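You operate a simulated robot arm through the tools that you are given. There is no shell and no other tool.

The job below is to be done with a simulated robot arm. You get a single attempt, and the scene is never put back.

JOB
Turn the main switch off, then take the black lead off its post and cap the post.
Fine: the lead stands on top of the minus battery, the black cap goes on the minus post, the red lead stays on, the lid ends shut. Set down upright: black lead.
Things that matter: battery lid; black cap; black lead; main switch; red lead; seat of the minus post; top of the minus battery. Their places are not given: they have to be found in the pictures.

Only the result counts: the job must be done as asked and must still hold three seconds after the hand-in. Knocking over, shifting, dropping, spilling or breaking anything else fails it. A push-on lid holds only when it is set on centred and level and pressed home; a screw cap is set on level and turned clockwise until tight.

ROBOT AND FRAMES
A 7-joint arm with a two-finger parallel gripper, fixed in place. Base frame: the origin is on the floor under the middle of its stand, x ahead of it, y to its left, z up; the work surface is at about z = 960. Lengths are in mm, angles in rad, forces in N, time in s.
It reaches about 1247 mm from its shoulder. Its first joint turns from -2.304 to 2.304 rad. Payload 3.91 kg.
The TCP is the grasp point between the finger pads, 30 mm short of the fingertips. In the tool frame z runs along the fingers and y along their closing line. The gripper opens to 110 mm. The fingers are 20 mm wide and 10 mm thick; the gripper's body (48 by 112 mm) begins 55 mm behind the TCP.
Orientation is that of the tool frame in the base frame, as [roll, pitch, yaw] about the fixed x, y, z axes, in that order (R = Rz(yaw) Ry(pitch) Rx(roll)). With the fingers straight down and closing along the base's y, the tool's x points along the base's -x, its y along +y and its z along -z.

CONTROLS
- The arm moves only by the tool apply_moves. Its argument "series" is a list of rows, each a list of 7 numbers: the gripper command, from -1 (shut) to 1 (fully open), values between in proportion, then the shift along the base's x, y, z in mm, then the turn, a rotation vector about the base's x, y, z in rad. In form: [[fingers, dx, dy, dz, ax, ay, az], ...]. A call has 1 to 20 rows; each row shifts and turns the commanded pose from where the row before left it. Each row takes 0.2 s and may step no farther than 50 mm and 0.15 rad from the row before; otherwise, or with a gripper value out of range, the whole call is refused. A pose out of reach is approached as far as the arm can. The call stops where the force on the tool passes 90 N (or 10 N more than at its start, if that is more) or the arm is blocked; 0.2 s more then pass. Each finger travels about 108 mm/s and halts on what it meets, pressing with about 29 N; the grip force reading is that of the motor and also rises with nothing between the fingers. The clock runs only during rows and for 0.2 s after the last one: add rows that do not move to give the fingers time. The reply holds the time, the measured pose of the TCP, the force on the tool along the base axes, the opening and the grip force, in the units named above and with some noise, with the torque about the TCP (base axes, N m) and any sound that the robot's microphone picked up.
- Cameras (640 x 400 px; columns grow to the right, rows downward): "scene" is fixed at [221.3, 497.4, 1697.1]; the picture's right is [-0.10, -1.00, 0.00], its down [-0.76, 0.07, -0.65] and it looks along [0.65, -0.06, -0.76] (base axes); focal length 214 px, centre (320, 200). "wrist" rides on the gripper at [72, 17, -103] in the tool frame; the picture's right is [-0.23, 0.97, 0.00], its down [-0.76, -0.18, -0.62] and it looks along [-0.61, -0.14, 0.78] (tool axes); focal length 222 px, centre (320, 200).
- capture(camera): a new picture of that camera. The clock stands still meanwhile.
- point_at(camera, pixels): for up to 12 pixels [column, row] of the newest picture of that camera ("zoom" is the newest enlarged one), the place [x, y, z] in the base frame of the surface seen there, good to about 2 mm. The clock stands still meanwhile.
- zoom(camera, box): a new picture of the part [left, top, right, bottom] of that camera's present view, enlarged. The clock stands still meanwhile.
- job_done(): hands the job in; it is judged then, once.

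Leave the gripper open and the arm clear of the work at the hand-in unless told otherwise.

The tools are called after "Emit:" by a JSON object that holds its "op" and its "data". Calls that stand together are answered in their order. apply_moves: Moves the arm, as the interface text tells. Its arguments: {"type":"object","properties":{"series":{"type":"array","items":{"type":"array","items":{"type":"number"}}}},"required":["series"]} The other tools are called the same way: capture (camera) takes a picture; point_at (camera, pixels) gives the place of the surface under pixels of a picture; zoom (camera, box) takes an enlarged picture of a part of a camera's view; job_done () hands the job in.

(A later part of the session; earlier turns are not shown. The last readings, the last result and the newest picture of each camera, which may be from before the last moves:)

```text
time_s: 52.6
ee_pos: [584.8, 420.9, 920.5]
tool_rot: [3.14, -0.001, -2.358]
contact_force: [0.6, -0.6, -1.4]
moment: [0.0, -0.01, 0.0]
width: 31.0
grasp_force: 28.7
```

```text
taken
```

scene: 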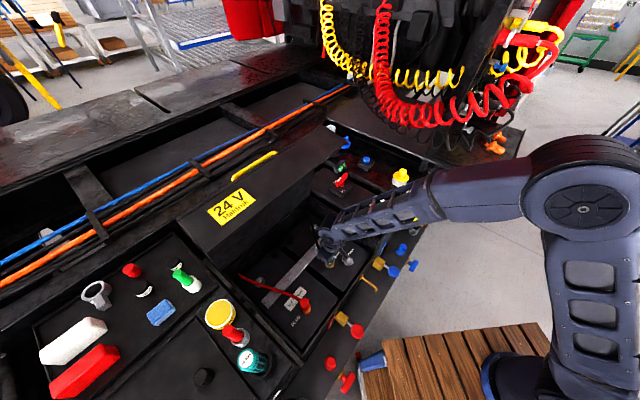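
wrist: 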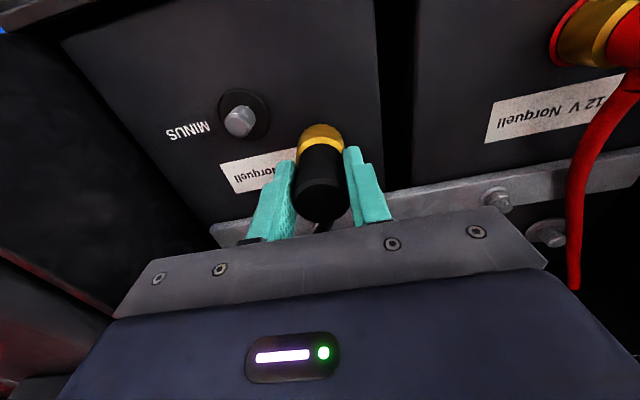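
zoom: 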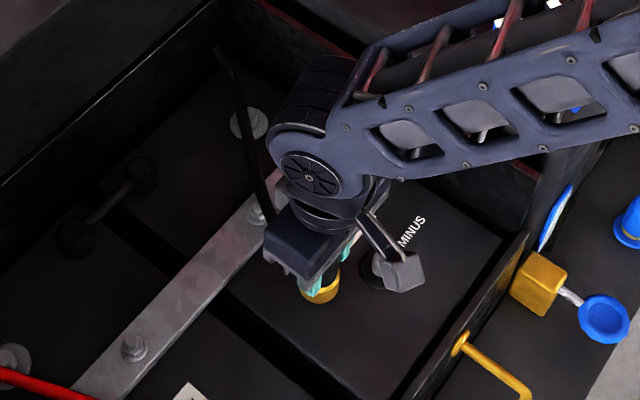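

I'll check the battery's left edge position near the chosen spot before lowering.

Emit:
{"op": "point_at", "data": {"camera": "wrist", "pixels": [[374, 60], [378, 100], [382, 140], [370, 100], [365, 140], [388, 100], [340, 120], [300, 120], [321, 128], [415, 100]]}}

Emit:
{"op": "zoom", "data": {"camera": "wrist", "box": [240, 60, 420, 240]}}

```text
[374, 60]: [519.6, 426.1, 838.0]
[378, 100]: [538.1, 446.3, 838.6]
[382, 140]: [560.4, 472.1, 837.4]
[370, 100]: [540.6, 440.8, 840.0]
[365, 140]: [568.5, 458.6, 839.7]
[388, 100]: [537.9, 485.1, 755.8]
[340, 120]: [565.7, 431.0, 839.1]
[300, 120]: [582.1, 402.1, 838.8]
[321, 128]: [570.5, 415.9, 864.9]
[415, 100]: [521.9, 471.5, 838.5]
```

```text
2.22 times, centred on (330, 150) of wrist
```

zoom: 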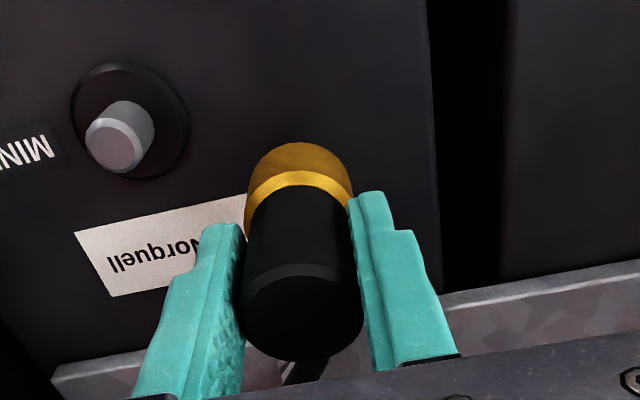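

The battery's left edge is about 52 mm from the lead centre, plenty of room. I'll lower gently to contact (expected TCP ≈ 904).

Emit:
{"op": "apply_moves", "data": {"series": [[-1, 0, 0, -8, 0, 0, 0], [-1, 0, 0, -4, 0, 0, 0], [-1, 0, 0, -2, 0, 0, 0]]}}

Emit:
{"op": "apply_moves", "data": {"series": [[-1, 0, 0, -1.5, 0, 0, 0]]}}

Emit:
{"op": "apply_moves", "data": {"series": [[-1, 0, 0, -1, 0, 0, 0]]}}

```text
time_s: 53.4
ee_pos: [583.8, 423.5, 905.6]
tool_rot: [3.14, 0.0, -2.361]
contact_force: [-0.4, 0.2, -1.5]
moment: [0.0, 0.05, -0.03]
width: 31.3
grasp_force: 28.5
```

```text
time_s: 53.8
ee_pos: [586.0, 422.1, 903.6]
tool_rot: [3.14, 0.0, -2.36]
contact_force: [-1.5, -1.2, 1.4]
moment: [-0.13, 0.04, 0.0]
width: 31.0
grasp_force: 28.9
```

```text
time_s: 54.2
ee_pos: [585.2, 422.7, 903.9]
tool_rot: [3.138, 0.003, -2.359]
contact_force: [0.1, -4.0, 17.9]
moment: [-0.4, -0.13, -0.07]
width: 31.5
grasp_force: 29.2
```

Contact felt (about 18 N up). I'll ease up slightly, open the fingers, then check that the lead stands.

Emit:
{"op": "apply_moves", "data": {"series": [[-1, 0, 0, 0.8, 0, 0, 0], [-0.3, 0, 0, 0, 0, 0, 0], [-0.1, 0, 0, 0, 0, 0, 0], [0.0, 0, 0, 0, 0, 0, 0], [0.0, 0, 0, 0, 0, 0, 0]]}}

Emit:
{"op": "zoom", "data": {"camera": "wrist", "box": [240, 80, 400, 240]}}

```text
time_s: 55.4
ee_pos: [584.9, 422.4, 903.8]
tool_rot: [3.139, 0.001, -2.36]
contact_force: [1.0, 0.2, -0.9]
moment: [-0.06, 0.02, 0.0]
width: 54.9
grasp_force: 0.0
```

```text
2.50 times, centred on (320, 160) of wrist
```

zoom: 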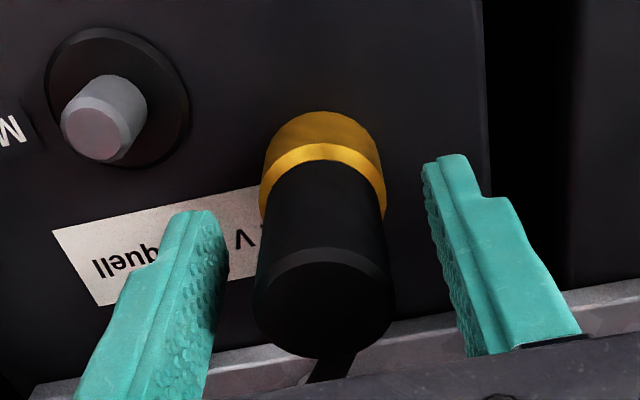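

The lead stands upright by itself. I'll withdraw straight up and look again.

Emit:
{"op": "apply_moves", "data": {"series": [[0.0, 0, 0, 15, 0, 0, 0], [0.0, 0, 0, 30, 0, 0, 0], [0.0, 0, 0, 40, 0, 0, 0], [0.0, 0, 0, 45, 0, 0, 0], [0.2, 0, 0, 45, 0, 0, 0]]}}

Emit:
{"op": "capture", "data": {"camera": "wrist"}}

Emit:
{"op": "zoom", "data": {"camera": "scene", "box": [290, 210, 370, 290]}}

```text
time_s: 56.6
ee_pos: [586.2, 423.2, 1077.6]
tool_rot: [3.141, -0.003, -2.36]
contact_force: [0.6, 0.5, 0.1]
moment: [0.0, 0.03, 0.01]
width: 65.9
grasp_force: 0.0
```

```text
taken
```

wrist: 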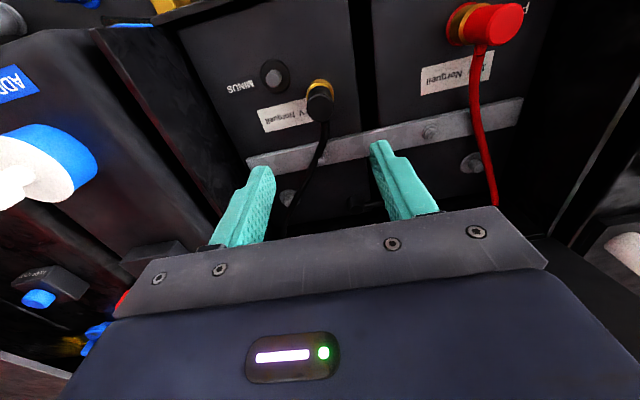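

```text
5.00 times, centred on (330, 250) of scene
```

zoom: 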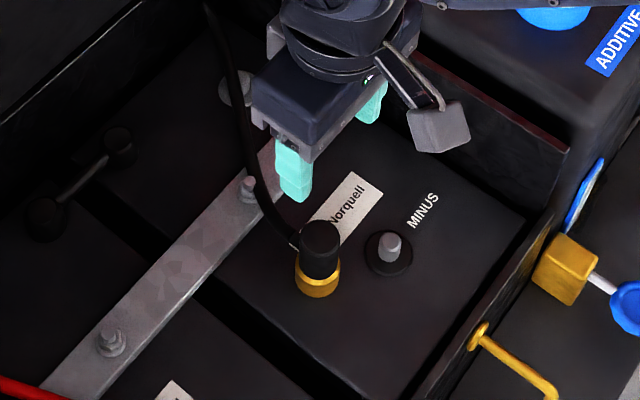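

The lead is standing upright next to the bare post. Next I'll fetch the black cap. First I'll check how far forward the open lid's skirt reaches so the arm can pass it safely.

Emit:
{"op": "capture", "data": {"camera": "scene"}}

Emit:
{"op": "point_at", "data": {"camera": "scene", "pixels": [[240, 230], [235, 225], [238, 235], [225, 245], [215, 245], [200, 243], [285, 200], [300, 185], [190, 232], [230, 243], [265, 210], [250, 222]]}}

Emit:
{"op": "zoom", "data": {"camera": "scene", "box": [170, 130, 350, 270]}}

```text
taken
```

scene: 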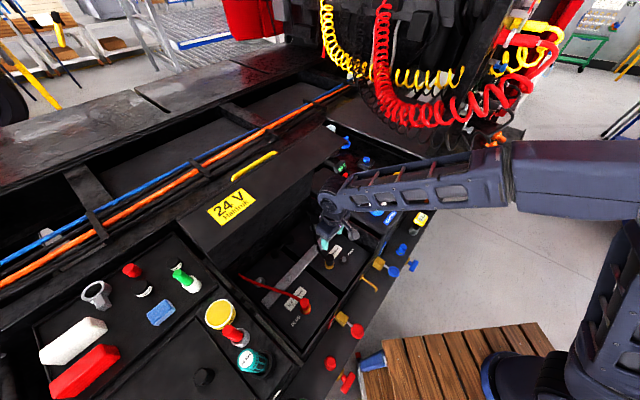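

```text
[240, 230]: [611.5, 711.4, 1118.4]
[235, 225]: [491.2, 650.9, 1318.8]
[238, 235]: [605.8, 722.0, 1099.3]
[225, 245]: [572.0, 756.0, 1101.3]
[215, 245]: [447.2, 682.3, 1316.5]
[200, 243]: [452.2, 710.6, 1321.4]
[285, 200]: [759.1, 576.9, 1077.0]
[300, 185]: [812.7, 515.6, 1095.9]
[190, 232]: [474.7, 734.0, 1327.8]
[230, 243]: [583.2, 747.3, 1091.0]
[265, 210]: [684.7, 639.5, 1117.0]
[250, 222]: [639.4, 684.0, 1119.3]
```

```text
2.86 times, centred on (260, 200) of scene
```

zoom: 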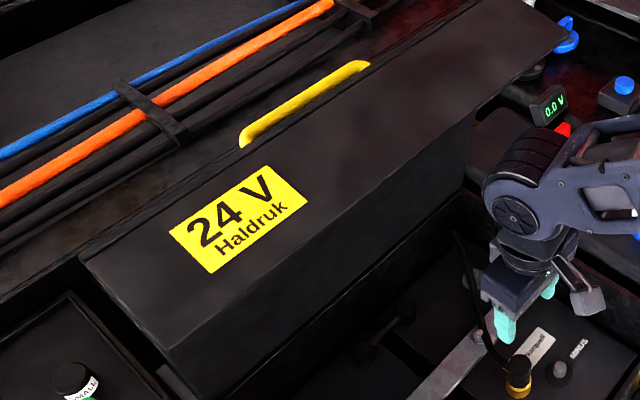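

The skirt's front edge is at u≈795 (along the 45° axis), z≈1316, and unchanged, so the lid is stable. I'll back off toward the robot, swing left past the lid's end toward the cap, and rotate the tool -90°, ending where the wrist camera can see the cap.

Emit:
{"op": "apply_moves", "data": {"series": [[0.3, -32, -32, 20, 0, 0, -0.143], [0.3, -32, -32, 20, 0, 0, -0.143], [0.3, -24.3, 39.8, 1, 0, 0, -0.143], [0.3, -24.3, 39.8, 1, 0, 0, -0.143], [0.3, -24.3, 39.8, 1, 0, 0, -0.143], [0.3, -24.3, 39.8, 1, 0, 0, -0.143], [0.3, -24.3, 39.8, 1, 0, 0, -0.143], [0.3, -24.3, 39.8, 1, 0, 0, -0.143], [0.3, -24.3, 39.8, 1, 0, 0, -0.143], [0.3, -24.3, 39.8, 1, 0, 0, -0.143], [0.3, -24.3, 39.8, 1, 0, 0, -0.143], [0.3, -24.3, 39.8, 1, 0, 0, 0], [0.3, -24.3, 39.8, 1, 0, 0, 0], [0.3, -24.3, 39.8, 1, 0, 0, 0], [0.3, -24.3, 39.8, 1, 0, 0, 0]]}}

Emit:
{"op": "capture", "data": {"camera": "wrist"}}

Emit:
{"op": "capture", "data": {"camera": "scene"}}

```text
time_s: 59.0
ee_pos: [322.1, 700.0, 1124.3]
tool_rot: [-3.136, 0.022, 2.352]
contact_force: [10.0, -50.7, 21.6]
moment: [-1.31, 0.17, -1.06]
width: 54.6
grasp_force: 0.0
stopped in row 12: the force on the tool passed its limit at 125 N (the readings are from after the stop); the commanded pose is now the measured one
```

```text
taken
```

wrist: 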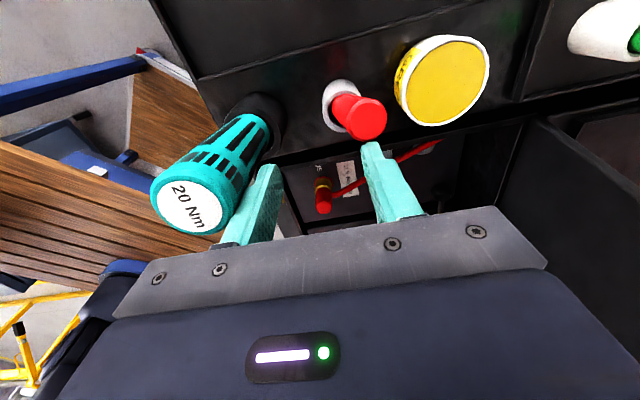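

```text
taken
```

scene: 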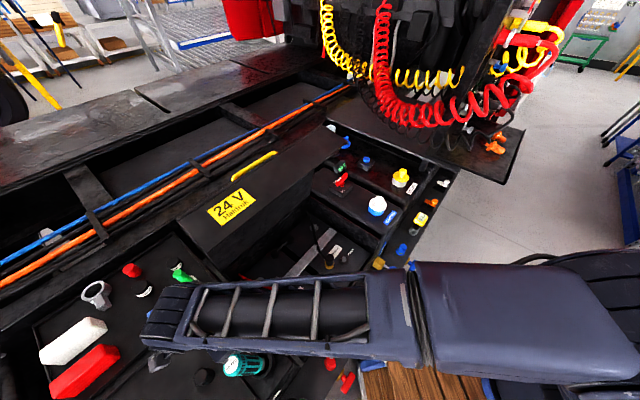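

The move stopped on contact (125 N), and the tool is still pressed from the +y side. Before moving, I'll look closely at what is touching.

Emit:
{"op": "zoom", "data": {"camera": "scene", "box": [120, 240, 320, 400]}}

Emit:
{"op": "zoom", "data": {"camera": "wrist", "box": [130, 50, 450, 250]}}

Emit:
{"op": "point_at", "data": {"camera": "wrist", "pixels": [[190, 205], [240, 140], [265, 105], [350, 115], [375, 115], [440, 80], [255, 210], [395, 190], [160, 195], [220, 225], [345, 95], [270, 125]]}}

Emit:
{"op": "point_at", "data": {"camera": "scene", "pixels": [[235, 365], [250, 368], [265, 365], [170, 320], [160, 355], [205, 378], [260, 300], [180, 345], [225, 365], [160, 300], [180, 290], [340, 300]]}}

```text
2.50 times, centred on (220, 320) of scene
```

zoom: 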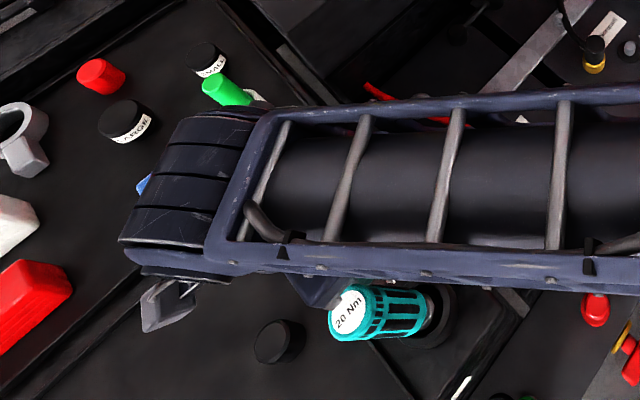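

```text
2.00 times, centred on (290, 150) of wrist
```

zoom: 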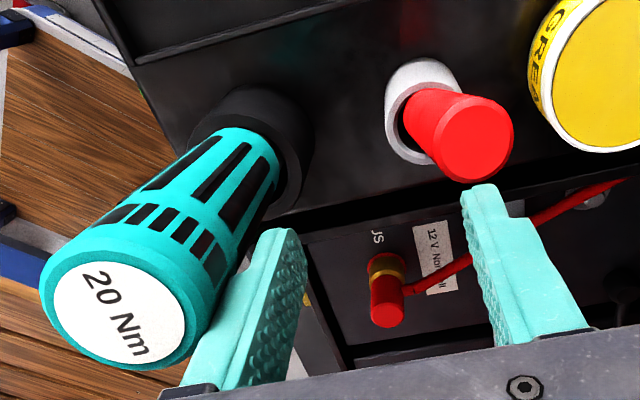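

```text
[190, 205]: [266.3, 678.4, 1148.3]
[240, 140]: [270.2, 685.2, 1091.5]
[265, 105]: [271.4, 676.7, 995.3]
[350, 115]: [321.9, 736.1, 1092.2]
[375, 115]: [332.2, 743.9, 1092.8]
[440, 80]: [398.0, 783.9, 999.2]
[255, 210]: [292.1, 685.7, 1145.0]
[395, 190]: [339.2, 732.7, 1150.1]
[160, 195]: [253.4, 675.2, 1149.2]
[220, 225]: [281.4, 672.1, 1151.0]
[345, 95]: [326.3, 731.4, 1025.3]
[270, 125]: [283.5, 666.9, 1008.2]
```

```text
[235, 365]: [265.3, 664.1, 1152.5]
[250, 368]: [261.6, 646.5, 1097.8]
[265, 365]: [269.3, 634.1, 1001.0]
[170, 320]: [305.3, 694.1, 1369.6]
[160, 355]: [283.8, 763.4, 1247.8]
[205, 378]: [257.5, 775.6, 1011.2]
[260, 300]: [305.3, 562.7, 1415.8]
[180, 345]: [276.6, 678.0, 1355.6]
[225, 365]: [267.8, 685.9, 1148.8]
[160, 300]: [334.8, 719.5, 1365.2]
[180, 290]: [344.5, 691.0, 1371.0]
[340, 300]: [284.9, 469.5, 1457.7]
```

From the readings, the 20 Nm torque driver is tall (top z≈1150) and now leans about 29 mm toward +y. The outer face of my front finger is dragging it, while the other fingertip touches the red marker (top z≈1093). I'll back off slowly in -y so the driver is eased back upright, checking forces as I go.

Emit:
{"op": "apply_moves", "data": {"series": [[0.0, 0.2, -2, 0, 0, 0, 0], [0.0, 0.2, -2, 0, 0, 0, 0], [0.0, 0.2, -2, 0, 0, 0, 0]]}}

Emit:
{"op": "capture", "data": {"camera": "wrist"}}

Emit:
{"op": "zoom", "data": {"camera": "scene", "box": [180, 310, 300, 400]}}

```text
time_s: 59.8
ee_pos: [320.0, 697.5, 1123.3]
tool_rot: [-3.138, 0.018, 2.355]
contact_force: [9.2, -15.8, 21.5]
moment: [0.19, -0.68, -0.56]
width: 53.1
grasp_force: 0.1
```

```text
taken
```

wrist: 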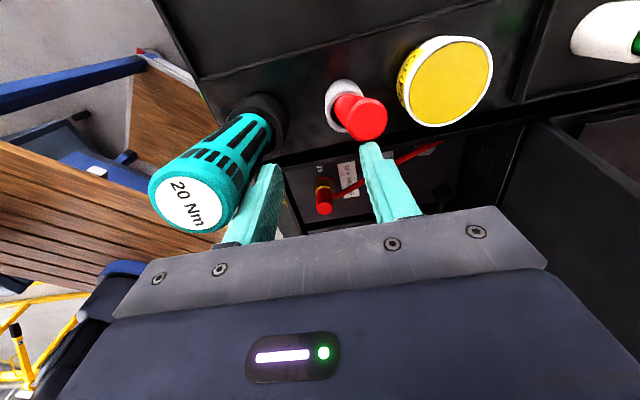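

```text
4.44 times, centred on (240, 355) of scene
```

zoom: 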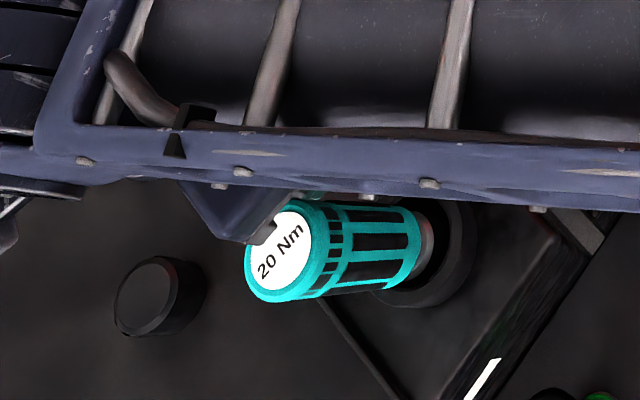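

The moment balance shows the contact is at the back fingertip against the red marker's top edge. I'll back straight away from it along +e1 (away from both marker and driver) in small steps.

Emit:
{"op": "apply_moves", "data": {"series": [[0.0, 1.5, -1.5, 0, 0, 0, 0], [0.0, 1.5, -1.5, 0, 0, 0, 0]]}}

Emit:
{"op": "apply_moves", "data": {"series": [[0.0, 1.5, -1.5, 0, 0, 0, 0], [0.0, 1.5, -1.5, 0, 0, 0, 0]]}}

Emit:
{"op": "capture", "data": {"camera": "wrist"}}

Emit:
{"op": "zoom", "data": {"camera": "scene", "box": [180, 310, 300, 400]}}

```text
time_s: 60.4
ee_pos: [320.7, 694.4, 1120.8]
tool_rot: [-3.135, 0.019, 2.359]
contact_force: [-0.2, -2.1, -0.3]
moment: [-0.07, -0.01, -0.06]
width: 53.7
grasp_force: 0.1
```

```text
time_s: 61.0
ee_pos: [325.4, 691.6, 1123.2]
tool_rot: [-3.137, 0.018, 2.355]
contact_force: [-0.2, -1.1, 0.0]
moment: [0.01, -0.03, 0.01]
width: 55.0
grasp_force: 0.0
```

```text
taken
```

wrist: 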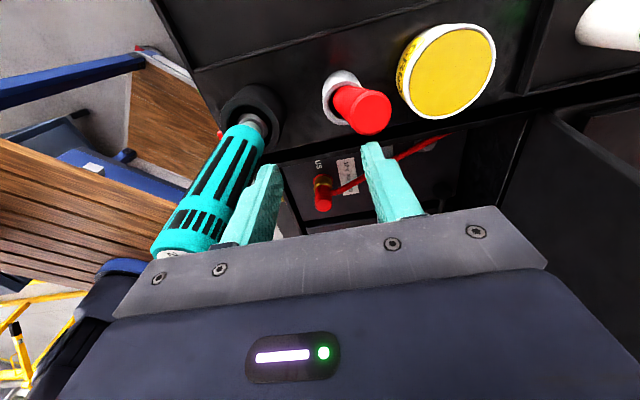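

```text
4.44 times, centred on (240, 355) of scene
```

zoom: 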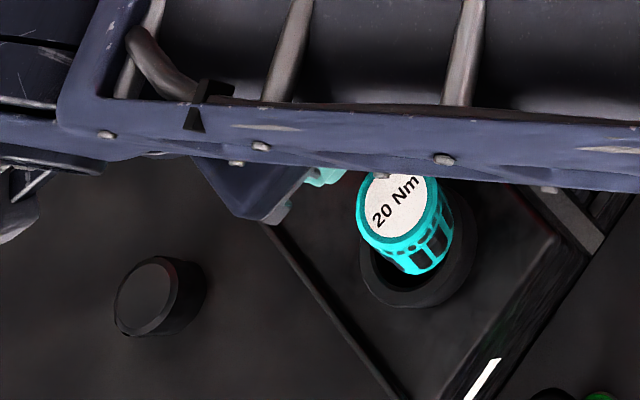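

I'm clear now (forces ≈0). The driver has swung the other way in its cup, so I'll hold still to see whether it settles.

Emit:
{"op": "apply_moves", "data": {"series": [[0.0, 0, 0, 0, 0, 0, 0], [0.0, 0, 0, 0, 0, 0, 0]]}}

Emit:
{"op": "zoom", "data": {"camera": "scene", "box": [180, 310, 300, 400]}}

Emit:
{"op": "capture", "data": {"camera": "wrist"}}

```text
time_s: 61.6
ee_pos: [325.3, 691.6, 1123.6]
tool_rot: [-3.136, 0.018, 2.356]
contact_force: [-0.4, 0.0, 0.5]
moment: [0.0, -0.02, 0.02]
width: 55.5
grasp_force: 0.0
```

```text
4.44 times, centred on (240, 355) of scene
```

zoom: 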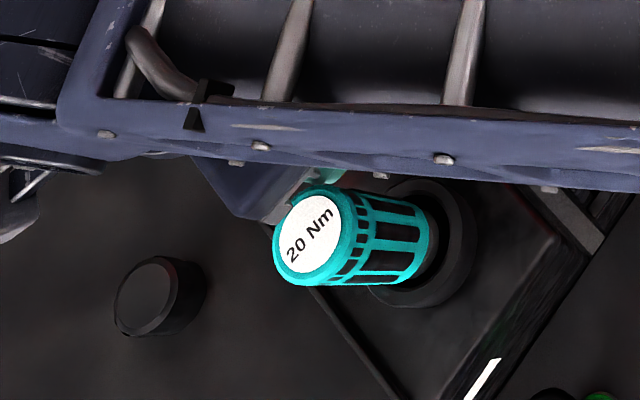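

```text
taken
```

wrist: 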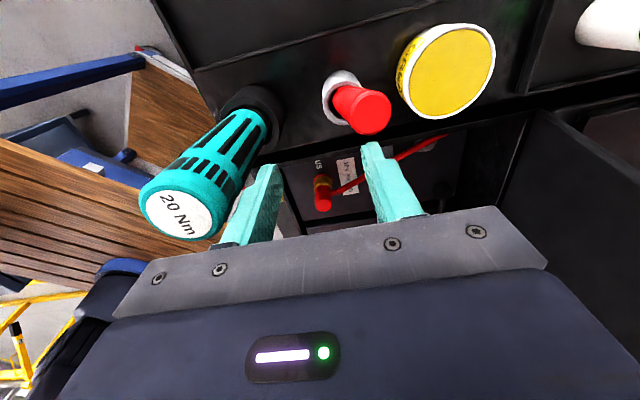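

The driver is rocking loosely in its cup and returning. I'll wait longer for it to settle.

Emit:
{"op": "apply_moves", "data": {"series": [[0.0, 0, 0, 0, 0, 0, 0], [0.0, 0, 0, 0, 0, 0, 0], [0.0, 0, 0, 0, 0, 0, 0], [0.0, 0, 0, 0, 0, 0, 0], [0.0, 0, 0, 0, 0, 0, 0]]}}

Emit:
{"op": "zoom", "data": {"camera": "scene", "box": [180, 310, 300, 400]}}

Emit:
{"op": "zoom", "data": {"camera": "wrist", "box": [130, 50, 450, 250]}}

```text
time_s: 62.8
ee_pos: [326.0, 691.9, 1122.8]
tool_rot: [-3.139, 0.018, 2.356]
contact_force: [0.2, 0.2, -0.3]
moment: [-0.01, 0.02, 0.02]
width: 55.0
grasp_force: 0.0
```

```text
4.44 times, centred on (240, 355) of scene
```

zoom: 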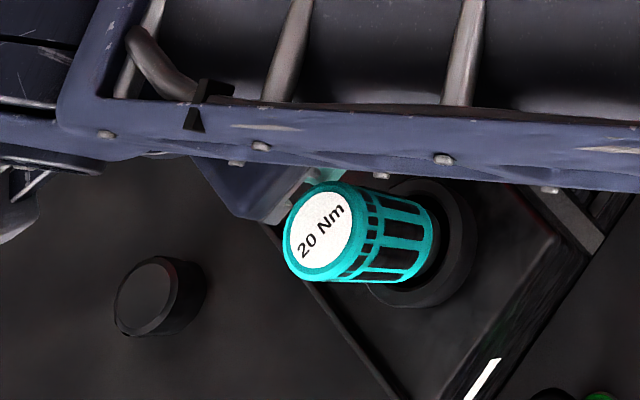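

```text
2.00 times, centred on (290, 150) of wrist
```

zoom: 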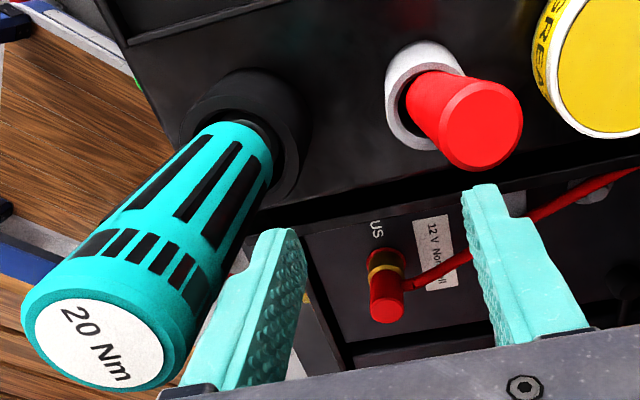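

The driver is nearly back (top about 12 mm off its original spot). I'll wait a little more to see if it settles upright.

Emit:
{"op": "apply_moves", "data": {"series": [[0.0, 0, 0, 0, 0, 0, 0], [0.0, 0, 0, 0, 0, 0, 0], [0.0, 0, 0, 0, 0, 0, 0], [0.0, 0, 0, 0, 0, 0, 0], [0.0, 0, 0, 0, 0, 0, 0], [0.0, 0, 0, 0, 0, 0, 0], [0.0, 0, 0, 0, 0, 0, 0], [0.0, 0, 0, 0, 0, 0, 0], [0.0, 0, 0, 0, 0, 0, 0], [0.0, 0, 0, 0, 0, 0, 0]]}}

Emit:
{"op": "zoom", "data": {"camera": "scene", "box": [180, 310, 300, 400]}}

```text
time_s: 65.0
ee_pos: [325.5, 691.6, 1122.7]
tool_rot: [-3.137, 0.019, 2.355]
contact_force: [0.4, -0.1, 0.6]
moment: [0.01, -0.02, 0.02]
width: 55.1
grasp_force: 0.1
```

```text
4.44 times, centred on (240, 355) of scene
```

zoom: 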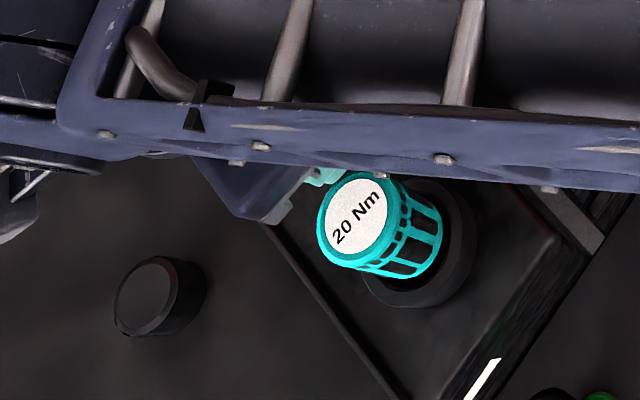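

The driver's top is back where it started. I'll rise straight up, well above the driver (1150), and level the tool's small tilt.

Emit:
{"op": "apply_moves", "data": {"series": [[0.0, 0, 0, 15, 0, 0, 0], [0.0, 0, 0, 25, 0, 0, 0], [0.0, 0, 0, 40, 0.0127, 0.0127, 0], [0.0, 0, 0, 45, 0, 0, 0], [0.0, 0, 0, 45, 0, 0, 0]]}}

Emit:
{"op": "capture", "data": {"camera": "scene"}}

Emit:
{"op": "capture", "data": {"camera": "wrist"}}

```text
time_s: 66.2
ee_pos: [327.6, 693.5, 1291.5]
tool_rot: [-3.136, 0.002, 2.356]
contact_force: [-0.8, 0.0, -1.1]
moment: [-0.03, 0.03, -0.04]
width: 54.8
grasp_force: 0.1
```

```text
taken
```

scene: 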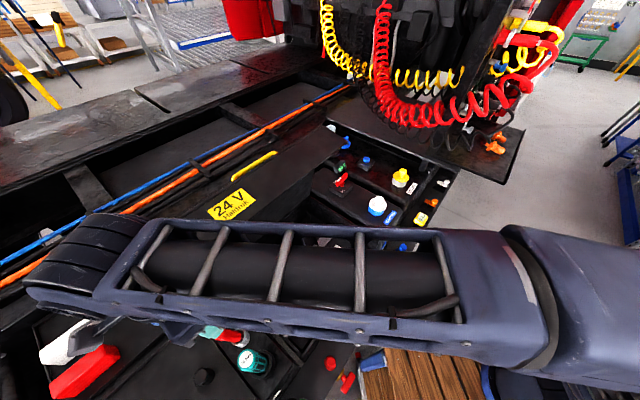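

```text
taken
```

wrist: 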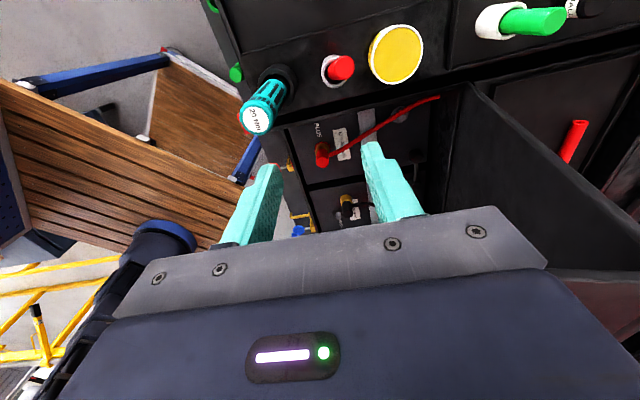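

Clear. I'll check the driver, red marker and the standing lead for any disturbance.

Emit:
{"op": "zoom", "data": {"camera": "wrist", "box": [220, 30, 460, 230]}}

Emit:
{"op": "zoom", "data": {"camera": "scene", "box": [180, 310, 300, 400]}}

Emit:
{"op": "point_at", "data": {"camera": "scene", "pixels": [[247, 359], [243, 337], [236, 334], [228, 333], [265, 365], [240, 335], [250, 357]]}}

Emit:
{"op": "point_at", "data": {"camera": "wrist", "pixels": [[258, 119], [248, 118], [268, 120], [341, 67], [334, 67], [349, 67], [324, 75], [285, 73], [395, 53], [340, 56]]}}

```text
2.00 times, centred on (340, 130) of wrist
```

zoom: 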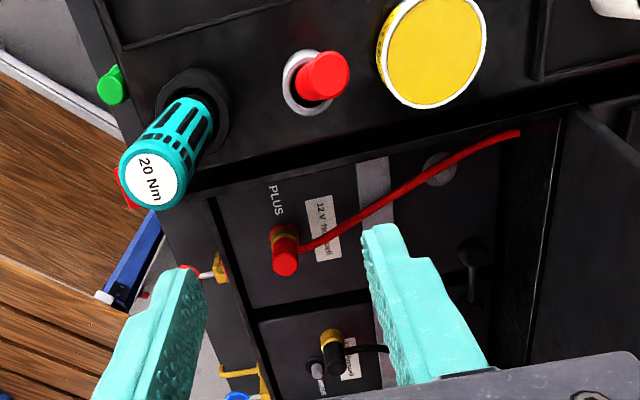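

```text
4.44 times, centred on (240, 355) of scene
```

zoom: 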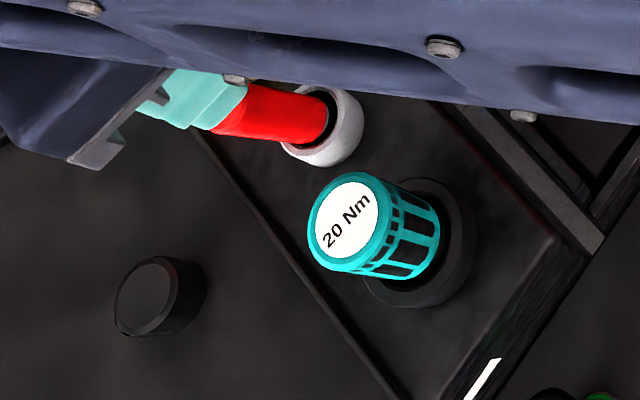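

```text
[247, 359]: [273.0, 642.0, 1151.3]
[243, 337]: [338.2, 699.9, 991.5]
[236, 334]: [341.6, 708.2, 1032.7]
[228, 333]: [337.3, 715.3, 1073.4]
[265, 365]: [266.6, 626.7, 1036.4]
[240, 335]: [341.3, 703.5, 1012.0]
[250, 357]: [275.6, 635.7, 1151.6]
```

```text
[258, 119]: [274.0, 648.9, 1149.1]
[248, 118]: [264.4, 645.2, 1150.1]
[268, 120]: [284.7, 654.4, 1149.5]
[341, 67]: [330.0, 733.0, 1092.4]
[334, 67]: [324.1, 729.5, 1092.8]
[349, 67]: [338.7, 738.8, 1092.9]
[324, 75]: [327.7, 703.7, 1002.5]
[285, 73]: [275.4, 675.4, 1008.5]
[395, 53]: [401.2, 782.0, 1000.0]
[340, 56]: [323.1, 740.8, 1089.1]
```

The driver is back at (273,642). The red marker's top is at (331,734,1092) versus about (335,706) originally, so it's leaning in its cup or still rocking. I'll wait a second and look again.

Emit:
{"op": "apply_moves", "data": {"series": [[0.0, 0, 0, 0, 0, 0, 0], [0.0, 0, 0, 0, 0, 0, 0], [0.0, 0, 0, 0, 0, 0, 0], [0.0, 0, 0, 0, 0, 0, 0], [0.0, 0, 0, 0, 0, 0, 0]]}}

Emit:
{"op": "capture", "data": {"camera": "wrist"}}

Emit:
{"op": "zoom", "data": {"camera": "wrist", "box": [220, 30, 460, 230]}}

Emit:
{"op": "point_at", "data": {"camera": "wrist", "pixels": [[258, 119], [341, 67], [334, 67], [349, 67], [327, 70], [325, 66], [343, 58], [332, 60]]}}

```text
time_s: 67.4
ee_pos: [326.9, 691.8, 1292.0]
tool_rot: [-3.135, 0.002, 2.356]
contact_force: [-0.1, -0.6, 1.2]
moment: [0.04, 0.02, -0.04]
width: 54.7
grasp_force: 0.1
```

```text
taken
```

wrist: 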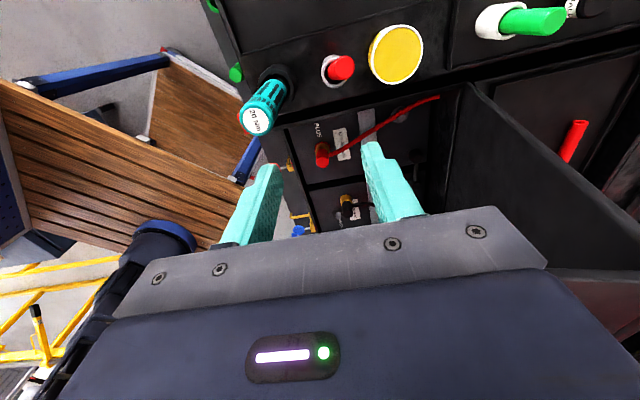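

```text
2.00 times, centred on (340, 130) of wrist
```

zoom: 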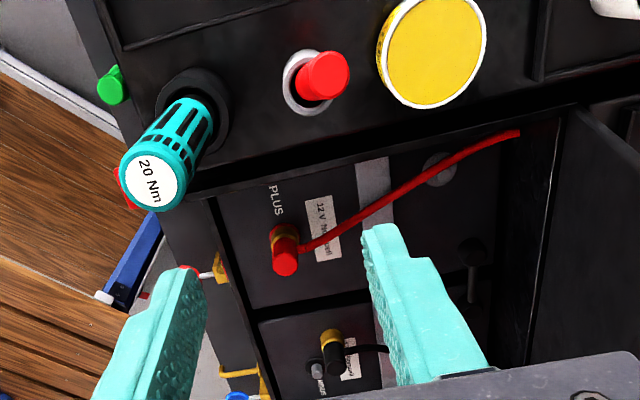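

```text
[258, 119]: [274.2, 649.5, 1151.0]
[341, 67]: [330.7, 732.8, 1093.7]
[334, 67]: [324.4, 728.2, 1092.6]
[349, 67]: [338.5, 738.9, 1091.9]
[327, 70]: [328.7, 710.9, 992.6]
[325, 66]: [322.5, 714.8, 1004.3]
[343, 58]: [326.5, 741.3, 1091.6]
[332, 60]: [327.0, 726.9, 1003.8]
```

The driver is fine, but the red marker now leans about 15° in its white cup (top about 25 mm off). I want to stand it upright again: I'll turn the tool so the fingers close along the lean direction, with the camera on the free side, while high above everything.

Emit:
{"op": "apply_moves", "data": {"series": [[0.45, 0, 0, 0, 0, 0, -0.143], [0.45, 0, 0, 0, 0, 0, -0.143], [0.45, 0, 0, 0, 0, 0, -0.143], [0.45, 0, 0, 0, 0, 0, -0.143], [0.45, 0, 0, 0, 0, 0, -0.143], [0.45, 0, 0, 0, 0, 0, -0.143], [0.45, 0, 0, 0, 0, 0, -0.143], [0.45, 0, 0, 0, 0, 0, -0.143], [0.45, 0, 0, 0, 0, 0, -0.143], [0.45, 0, 0, 0, 0, 0, -0.143], [0.45, 0, 0, 0, 0, 0, -0.141], [0.45, 5, 20, -20, 0, 0, 0]]}}

Emit:
{"op": "capture", "data": {"camera": "wrist"}}

Emit:
{"op": "capture", "data": {"camera": "scene"}}

```text
time_s: 70.0
ee_pos: [330.2, 709.3, 1276.2]
tool_rot: [-3.134, -0.001, 0.79]
contact_force: [0.6, -1.0, 0.8]
moment: [0.13, -0.01, 0.0]
width: 80.2
grasp_force: 0.2
```

```text
taken
```

wrist: 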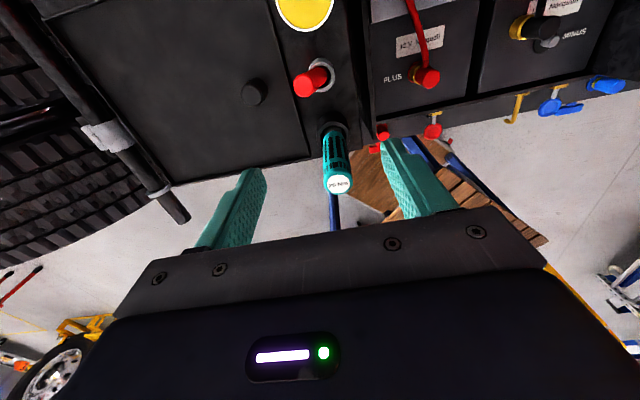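

```text
taken
```

scene: 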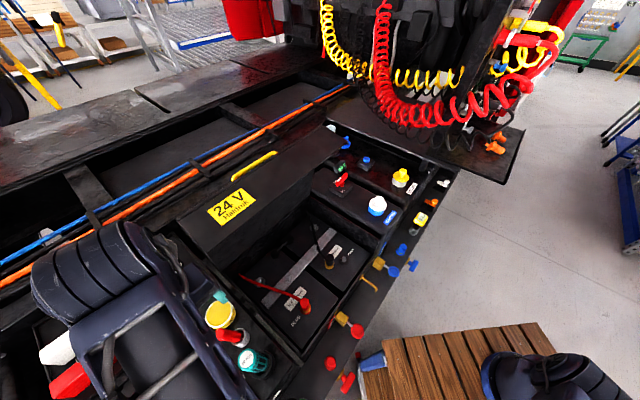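

I'll zoom on the marker from this side to read its lean.

Emit:
{"op": "zoom", "data": {"camera": "wrist", "box": [240, 20, 400, 200]}}

Emit:
{"op": "zoom", "data": {"camera": "scene", "box": [170, 270, 310, 390]}}

Emit:
{"op": "point_at", "data": {"camera": "wrist", "pixels": [[302, 85], [312, 80], [320, 75], [327, 68], [332, 78], [295, 85], [309, 92], [336, 184], [252, 92], [330, 125], [322, 60]]}}

Emit:
{"op": "point_at", "data": {"camera": "scene", "pixels": [[225, 335], [232, 335], [238, 336], [243, 338], [220, 314], [247, 359], [241, 345], [246, 333], [222, 298], [262, 366]]}}

```text
2.22 times, centred on (320, 110) of wrist
```

zoom: 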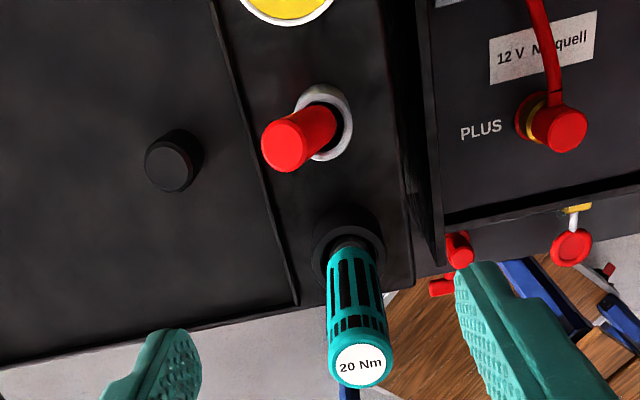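

```text
3.33 times, centred on (240, 330) of scene
```

zoom: 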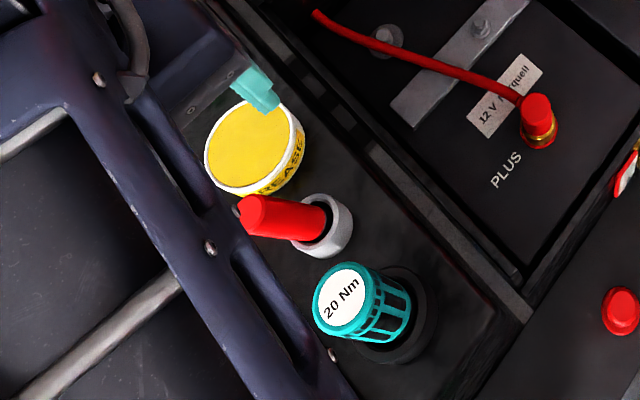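

```text
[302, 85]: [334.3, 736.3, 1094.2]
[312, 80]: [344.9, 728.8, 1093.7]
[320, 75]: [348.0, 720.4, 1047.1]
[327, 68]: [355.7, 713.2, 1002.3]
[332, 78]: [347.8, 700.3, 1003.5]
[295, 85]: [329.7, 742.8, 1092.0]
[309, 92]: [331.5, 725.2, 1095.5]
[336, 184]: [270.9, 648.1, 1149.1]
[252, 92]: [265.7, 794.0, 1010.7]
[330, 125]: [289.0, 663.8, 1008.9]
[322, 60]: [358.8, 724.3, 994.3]
```

```text
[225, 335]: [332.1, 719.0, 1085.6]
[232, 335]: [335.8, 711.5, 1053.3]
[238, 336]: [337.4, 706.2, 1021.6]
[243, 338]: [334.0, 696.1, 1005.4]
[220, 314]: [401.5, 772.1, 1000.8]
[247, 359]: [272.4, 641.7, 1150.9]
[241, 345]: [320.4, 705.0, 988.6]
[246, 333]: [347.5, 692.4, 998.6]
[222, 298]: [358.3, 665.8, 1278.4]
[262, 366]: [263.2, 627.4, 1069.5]
```

The marker's axis leans from its cup centre (~(343,711)) to its top at (334,735). I'll come down with the fingers wide open (95 mm) and the tool centred at the upright position, stopping just above to verify.

Emit:
{"op": "apply_moves", "data": {"series": [[0.73, 16, 5, 0, 0, 0, 0], [0.73, 0, 0, -45, 0, 0, 0], [0.73, 0, 0, -45, 0, 0, 0], [0.73, 0, 0, -45, 0, 0, 0], [0.73, 0, 0, 0, 0, 0, 0]]}}

Emit:
{"op": "capture", "data": {"camera": "wrist"}}

Emit:
{"op": "zoom", "data": {"camera": "scene", "box": [170, 270, 310, 390]}}

```text
time_s: 71.2
ee_pos: [345.7, 716.8, 1136.1]
tool_rot: [-3.136, 0.001, 0.786]
contact_force: [-0.2, -0.4, 0.3]
moment: [-0.01, 0.02, 0.01]
width: 95.4
grasp_force: 0.1
```

```text
taken
```

wrist: 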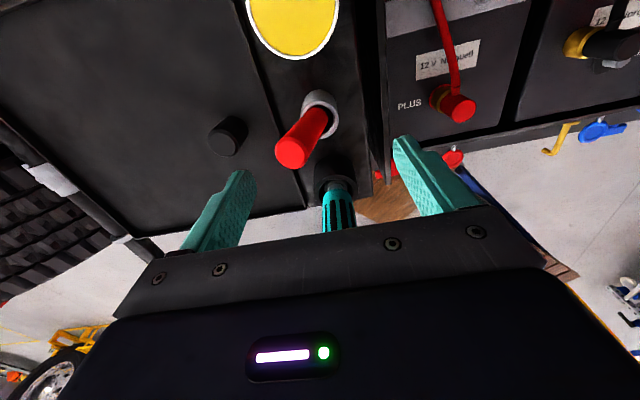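

```text
3.33 times, centred on (240, 330) of scene
```

zoom: 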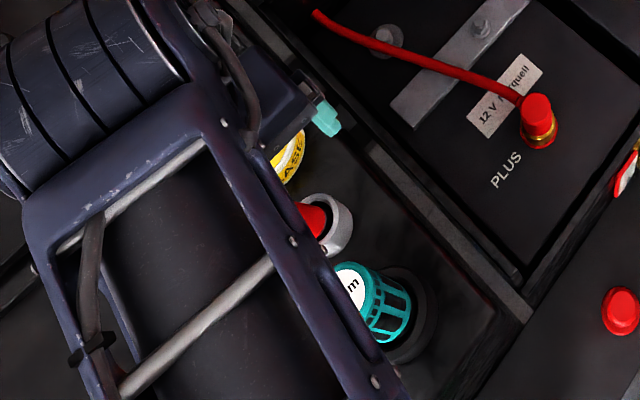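

Before going lower I'll check how high the forearm passes over the driver.

Emit:
{"op": "capture", "data": {"camera": "scene"}}

Emit:
{"op": "point_at", "data": {"camera": "scene", "pixels": [[245, 360], [240, 345], [230, 330], [215, 300], [200, 370], [180, 340], [250, 380], [235, 290], [225, 280], [170, 300], [200, 280], [190, 320]]}}

Emit:
{"op": "point_at", "data": {"camera": "wrist", "pixels": [[292, 153], [300, 140], [312, 120], [320, 108], [335, 190], [338, 220], [283, 155], [301, 155]]}}

```text
taken
```

scene: 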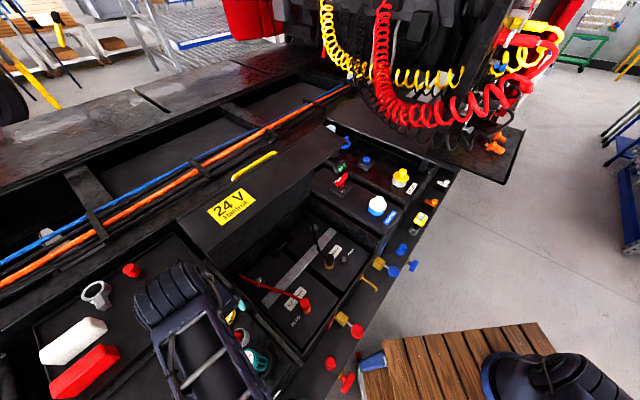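

```text
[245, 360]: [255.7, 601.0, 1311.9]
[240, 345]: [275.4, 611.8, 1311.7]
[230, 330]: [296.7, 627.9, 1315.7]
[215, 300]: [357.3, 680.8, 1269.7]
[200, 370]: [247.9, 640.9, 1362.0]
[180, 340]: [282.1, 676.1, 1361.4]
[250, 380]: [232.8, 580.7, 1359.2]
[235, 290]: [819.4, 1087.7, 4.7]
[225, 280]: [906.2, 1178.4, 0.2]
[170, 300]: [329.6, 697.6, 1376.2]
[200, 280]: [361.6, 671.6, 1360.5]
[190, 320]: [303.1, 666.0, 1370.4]
```

```text
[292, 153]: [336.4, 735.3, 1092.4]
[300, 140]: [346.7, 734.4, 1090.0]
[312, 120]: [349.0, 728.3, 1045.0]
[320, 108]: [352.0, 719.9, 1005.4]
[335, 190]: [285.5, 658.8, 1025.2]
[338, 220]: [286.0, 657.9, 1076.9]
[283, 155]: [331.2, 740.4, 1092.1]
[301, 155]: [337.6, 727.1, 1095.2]
```

The forearm is well above the driver. The marker's top is 20 mm to the -e1 side of the tool centre and level in the other direction. I'll lower to TCP z≈1087 and close the fingers gradually so the marker is pushed gently upright.

Emit:
{"op": "apply_moves", "data": {"series": [[0.73, 0, 0, -25, 0, 0, 0], [0.73, 0, 0, -24, 0, 0, 0], [0.6, 0, 0, 0, 0, 0, 0], [0.45, 0, 0, 0, 0, 0, 0], [0.3, 0, 0, 0, 0, 0, 0]]}}

Emit:
{"op": "zoom", "data": {"camera": "wrist", "box": [200, 60, 440, 240]}}

```text
time_s: 72.4
ee_pos: [346.4, 717.3, 1088.4]
tool_rot: [-3.137, 0.002, 0.785]
contact_force: [0.2, -1.4, 0.8]
moment: [0.04, 0.03, 0.02]
width: 71.4
grasp_force: 0.0
```

```text
2.22 times, centred on (320, 150) of wrist
```

zoom: 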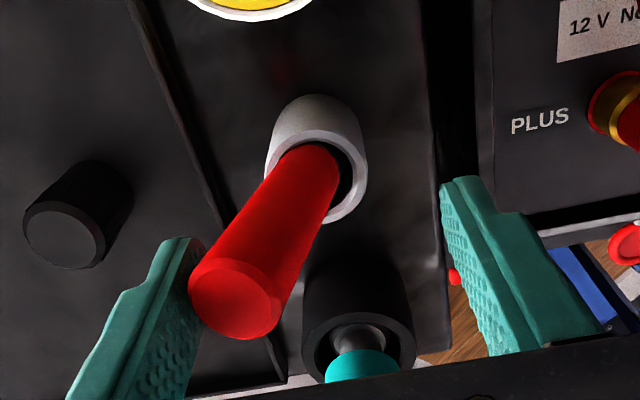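

The left finger just reaches the marker. I'll continue closing slowly.

Emit:
{"op": "apply_moves", "data": {"series": [[0.2, 0, 0, 0, 0, 0, 0], [0.12, 0, 0, 0, 0, 0, 0], [0.04, 0, 0, 0, 0, 0, 0], [-0.04, 0, 0, 0, 0, 0, 0], [-0.12, 0, 0, 0, 0, 0, 0], [-0.2, 0, 0, 0, 0, 0, 0]]}}

Emit:
{"op": "zoom", "data": {"camera": "wrist", "box": [200, 60, 440, 240]}}

```text
time_s: 73.8
ee_pos: [346.9, 716.9, 1089.2]
tool_rot: [-3.137, 0.0, 0.785]
contact_force: [0.1, -0.3, -0.4]
moment: [-0.01, 0.01, -0.01]
width: 43.9
grasp_force: 0.0
```

```text
2.22 times, centred on (320, 150) of wrist
```

zoom: 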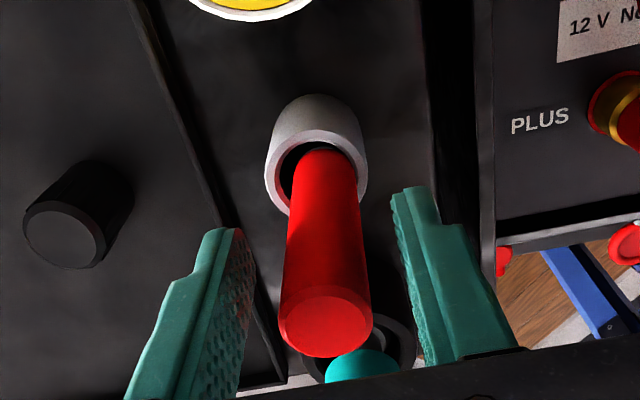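

The marker has come up and stands between the fingers. I'll hold the fingers as a cage for a second to let it settle.

Emit:
{"op": "apply_moves", "data": {"series": [[-0.2, 0, 0, 0, 0, 0, 0], [-0.2, 0, 0, 0, 0, 0, 0], [-0.2, 0, 0, 0, 0, 0, 0], [-0.2, 0, 0, 0, 0, 0, 0], [-0.2, 0, 0, 0, 0, 0, 0]]}}

Emit:
{"op": "capture", "data": {"camera": "wrist"}}

Emit:
{"op": "zoom", "data": {"camera": "wrist", "box": [200, 60, 440, 240]}}

Emit:
{"op": "point_at", "data": {"camera": "wrist", "pixels": [[322, 207], [310, 205], [335, 205], [322, 190], [322, 165], [320, 135], [322, 220]]}}

```text
time_s: 75.0
ee_pos: [346.1, 717.1, 1089.9]
tool_rot: [-3.137, 0.003, 0.787]
contact_force: [-0.3, -0.2, -0.5]
moment: [0.0, -0.02, 0.02]
width: 44.0
grasp_force: 0.0
```

```text
taken
```

wrist: 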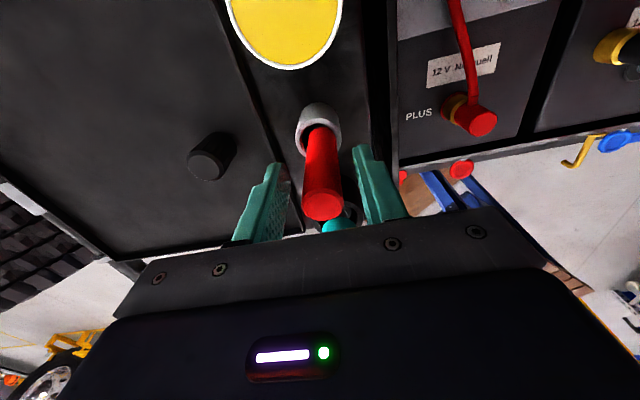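

```text
2.22 times, centred on (320, 150) of wrist
```

zoom: 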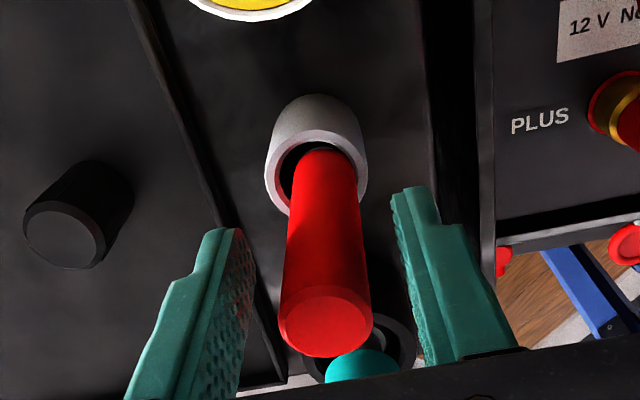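

```text
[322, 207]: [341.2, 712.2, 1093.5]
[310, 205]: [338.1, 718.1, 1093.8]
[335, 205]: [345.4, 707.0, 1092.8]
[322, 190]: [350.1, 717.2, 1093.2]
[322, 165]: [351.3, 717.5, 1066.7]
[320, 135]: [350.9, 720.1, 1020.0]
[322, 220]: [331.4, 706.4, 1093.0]
```

The marker stands upright again: top at about (342,713), matching its original spot, with neither finger touching it. I'll open wider and rise straight up.

Emit:
{"op": "apply_moves", "data": {"series": [[0.2, 0, 0, 0, 0, 0, 0], [0.2, 0, 0, 15, 0, 0, 0], [0.2, 0, 0, 25, 0, 0, 0], [0.2, 0, 0, 40, 0, 0, 0], [0.2, 0, 0, 45, 0, 0, 0], [0.2, 0, 0, 45, 0, 0, 0]]}}

Emit:
{"op": "capture", "data": {"camera": "wrist"}}

Emit:
{"op": "zoom", "data": {"camera": "wrist", "box": [200, 20, 440, 220]}}

```text
time_s: 76.4
ee_pos: [345.0, 716.5, 1258.1]
tool_rot: [-3.139, 0.002, 0.785]
contact_force: [-0.2, -0.2, -0.2]
moment: [0.0, -0.04, -0.03]
width: 65.9
grasp_force: 0.0
```

```text
taken
```

wrist: 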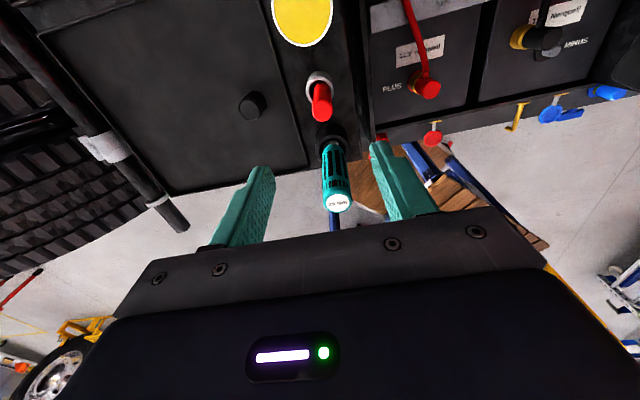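

```text
2.00 times, centred on (320, 120) of wrist
```

zoom: 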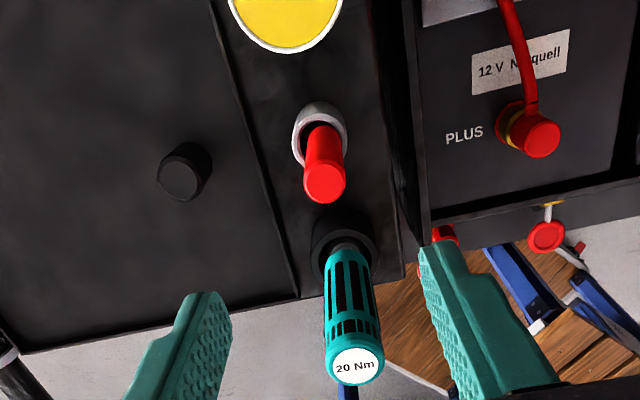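

The marker and driver both stand as before. Next is the black cap near wrist (252,104), so I'll measure it.

Emit:
{"op": "zoom", "data": {"camera": "wrist", "box": [220, 70, 290, 140]}}

Emit:
{"op": "point_at", "data": {"camera": "wrist", "pixels": [[250, 108], [241, 109], [260, 106], [250, 116], [250, 100], [256, 97], [240, 118], [262, 95], [322, 105], [337, 203]]}}

```text
5.71 times, centred on (255, 105) of wrist
```

zoom: 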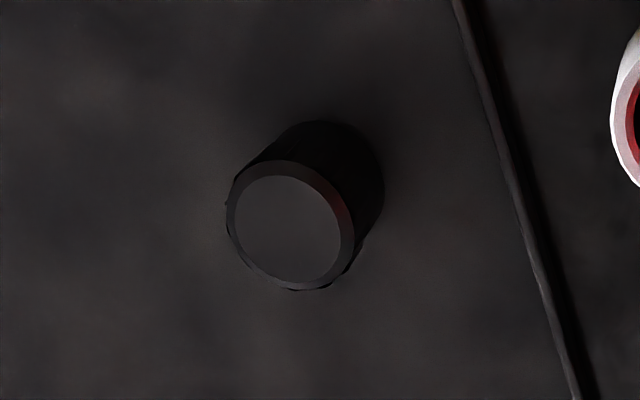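

```text
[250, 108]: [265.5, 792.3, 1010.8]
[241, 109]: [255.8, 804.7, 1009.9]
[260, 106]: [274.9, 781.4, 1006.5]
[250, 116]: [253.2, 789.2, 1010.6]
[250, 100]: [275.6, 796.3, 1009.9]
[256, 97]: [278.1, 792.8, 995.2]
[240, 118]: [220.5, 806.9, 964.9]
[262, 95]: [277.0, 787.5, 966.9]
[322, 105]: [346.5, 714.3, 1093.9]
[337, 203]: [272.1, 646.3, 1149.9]
```

The cap is about 34 mm across and 46 mm tall, centred near (262.5,790.5). I'll move over it while staying high, then check the forearm's clearance to the driver before descending.

Emit:
{"op": "apply_moves", "data": {"series": [[0.2, -27.5, 24.7, 0, 0, 0, 0], [0.2, -27.5, 24.7, 0, 0, 0, 0], [0.2, -27.5, 24.7, 0, 0, 0, 0], [0.2, 0, 0, -30, 0, 0, 0]]}}

Emit:
{"op": "capture", "data": {"camera": "scene"}}

Emit:
{"op": "capture", "data": {"camera": "wrist"}}

```text
time_s: 77.4
ee_pos: [287.9, 716.2, 1199.8]
tool_rot: [-3.137, 0.0, 0.785]
contact_force: [0.3, 0.6, -0.5]
moment: [0.02, 0.04, -0.02]
width: 65.8
grasp_force: 0.1
out of reach, approached as far as the arm can: row 1, 2, 3
```

```text
taken
```

scene: 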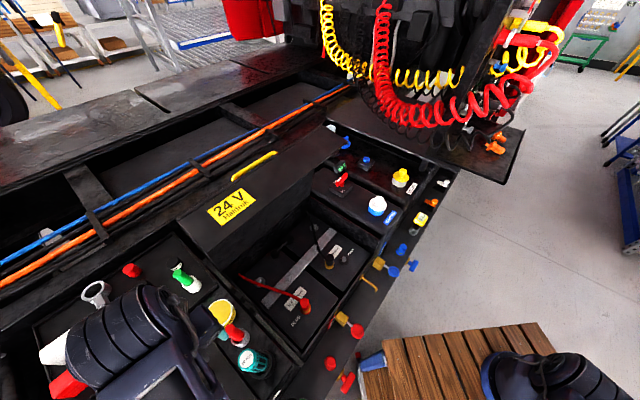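

```text
taken
```

wrist: 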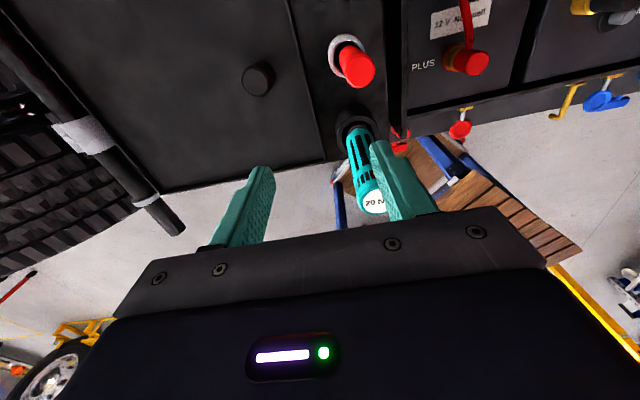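

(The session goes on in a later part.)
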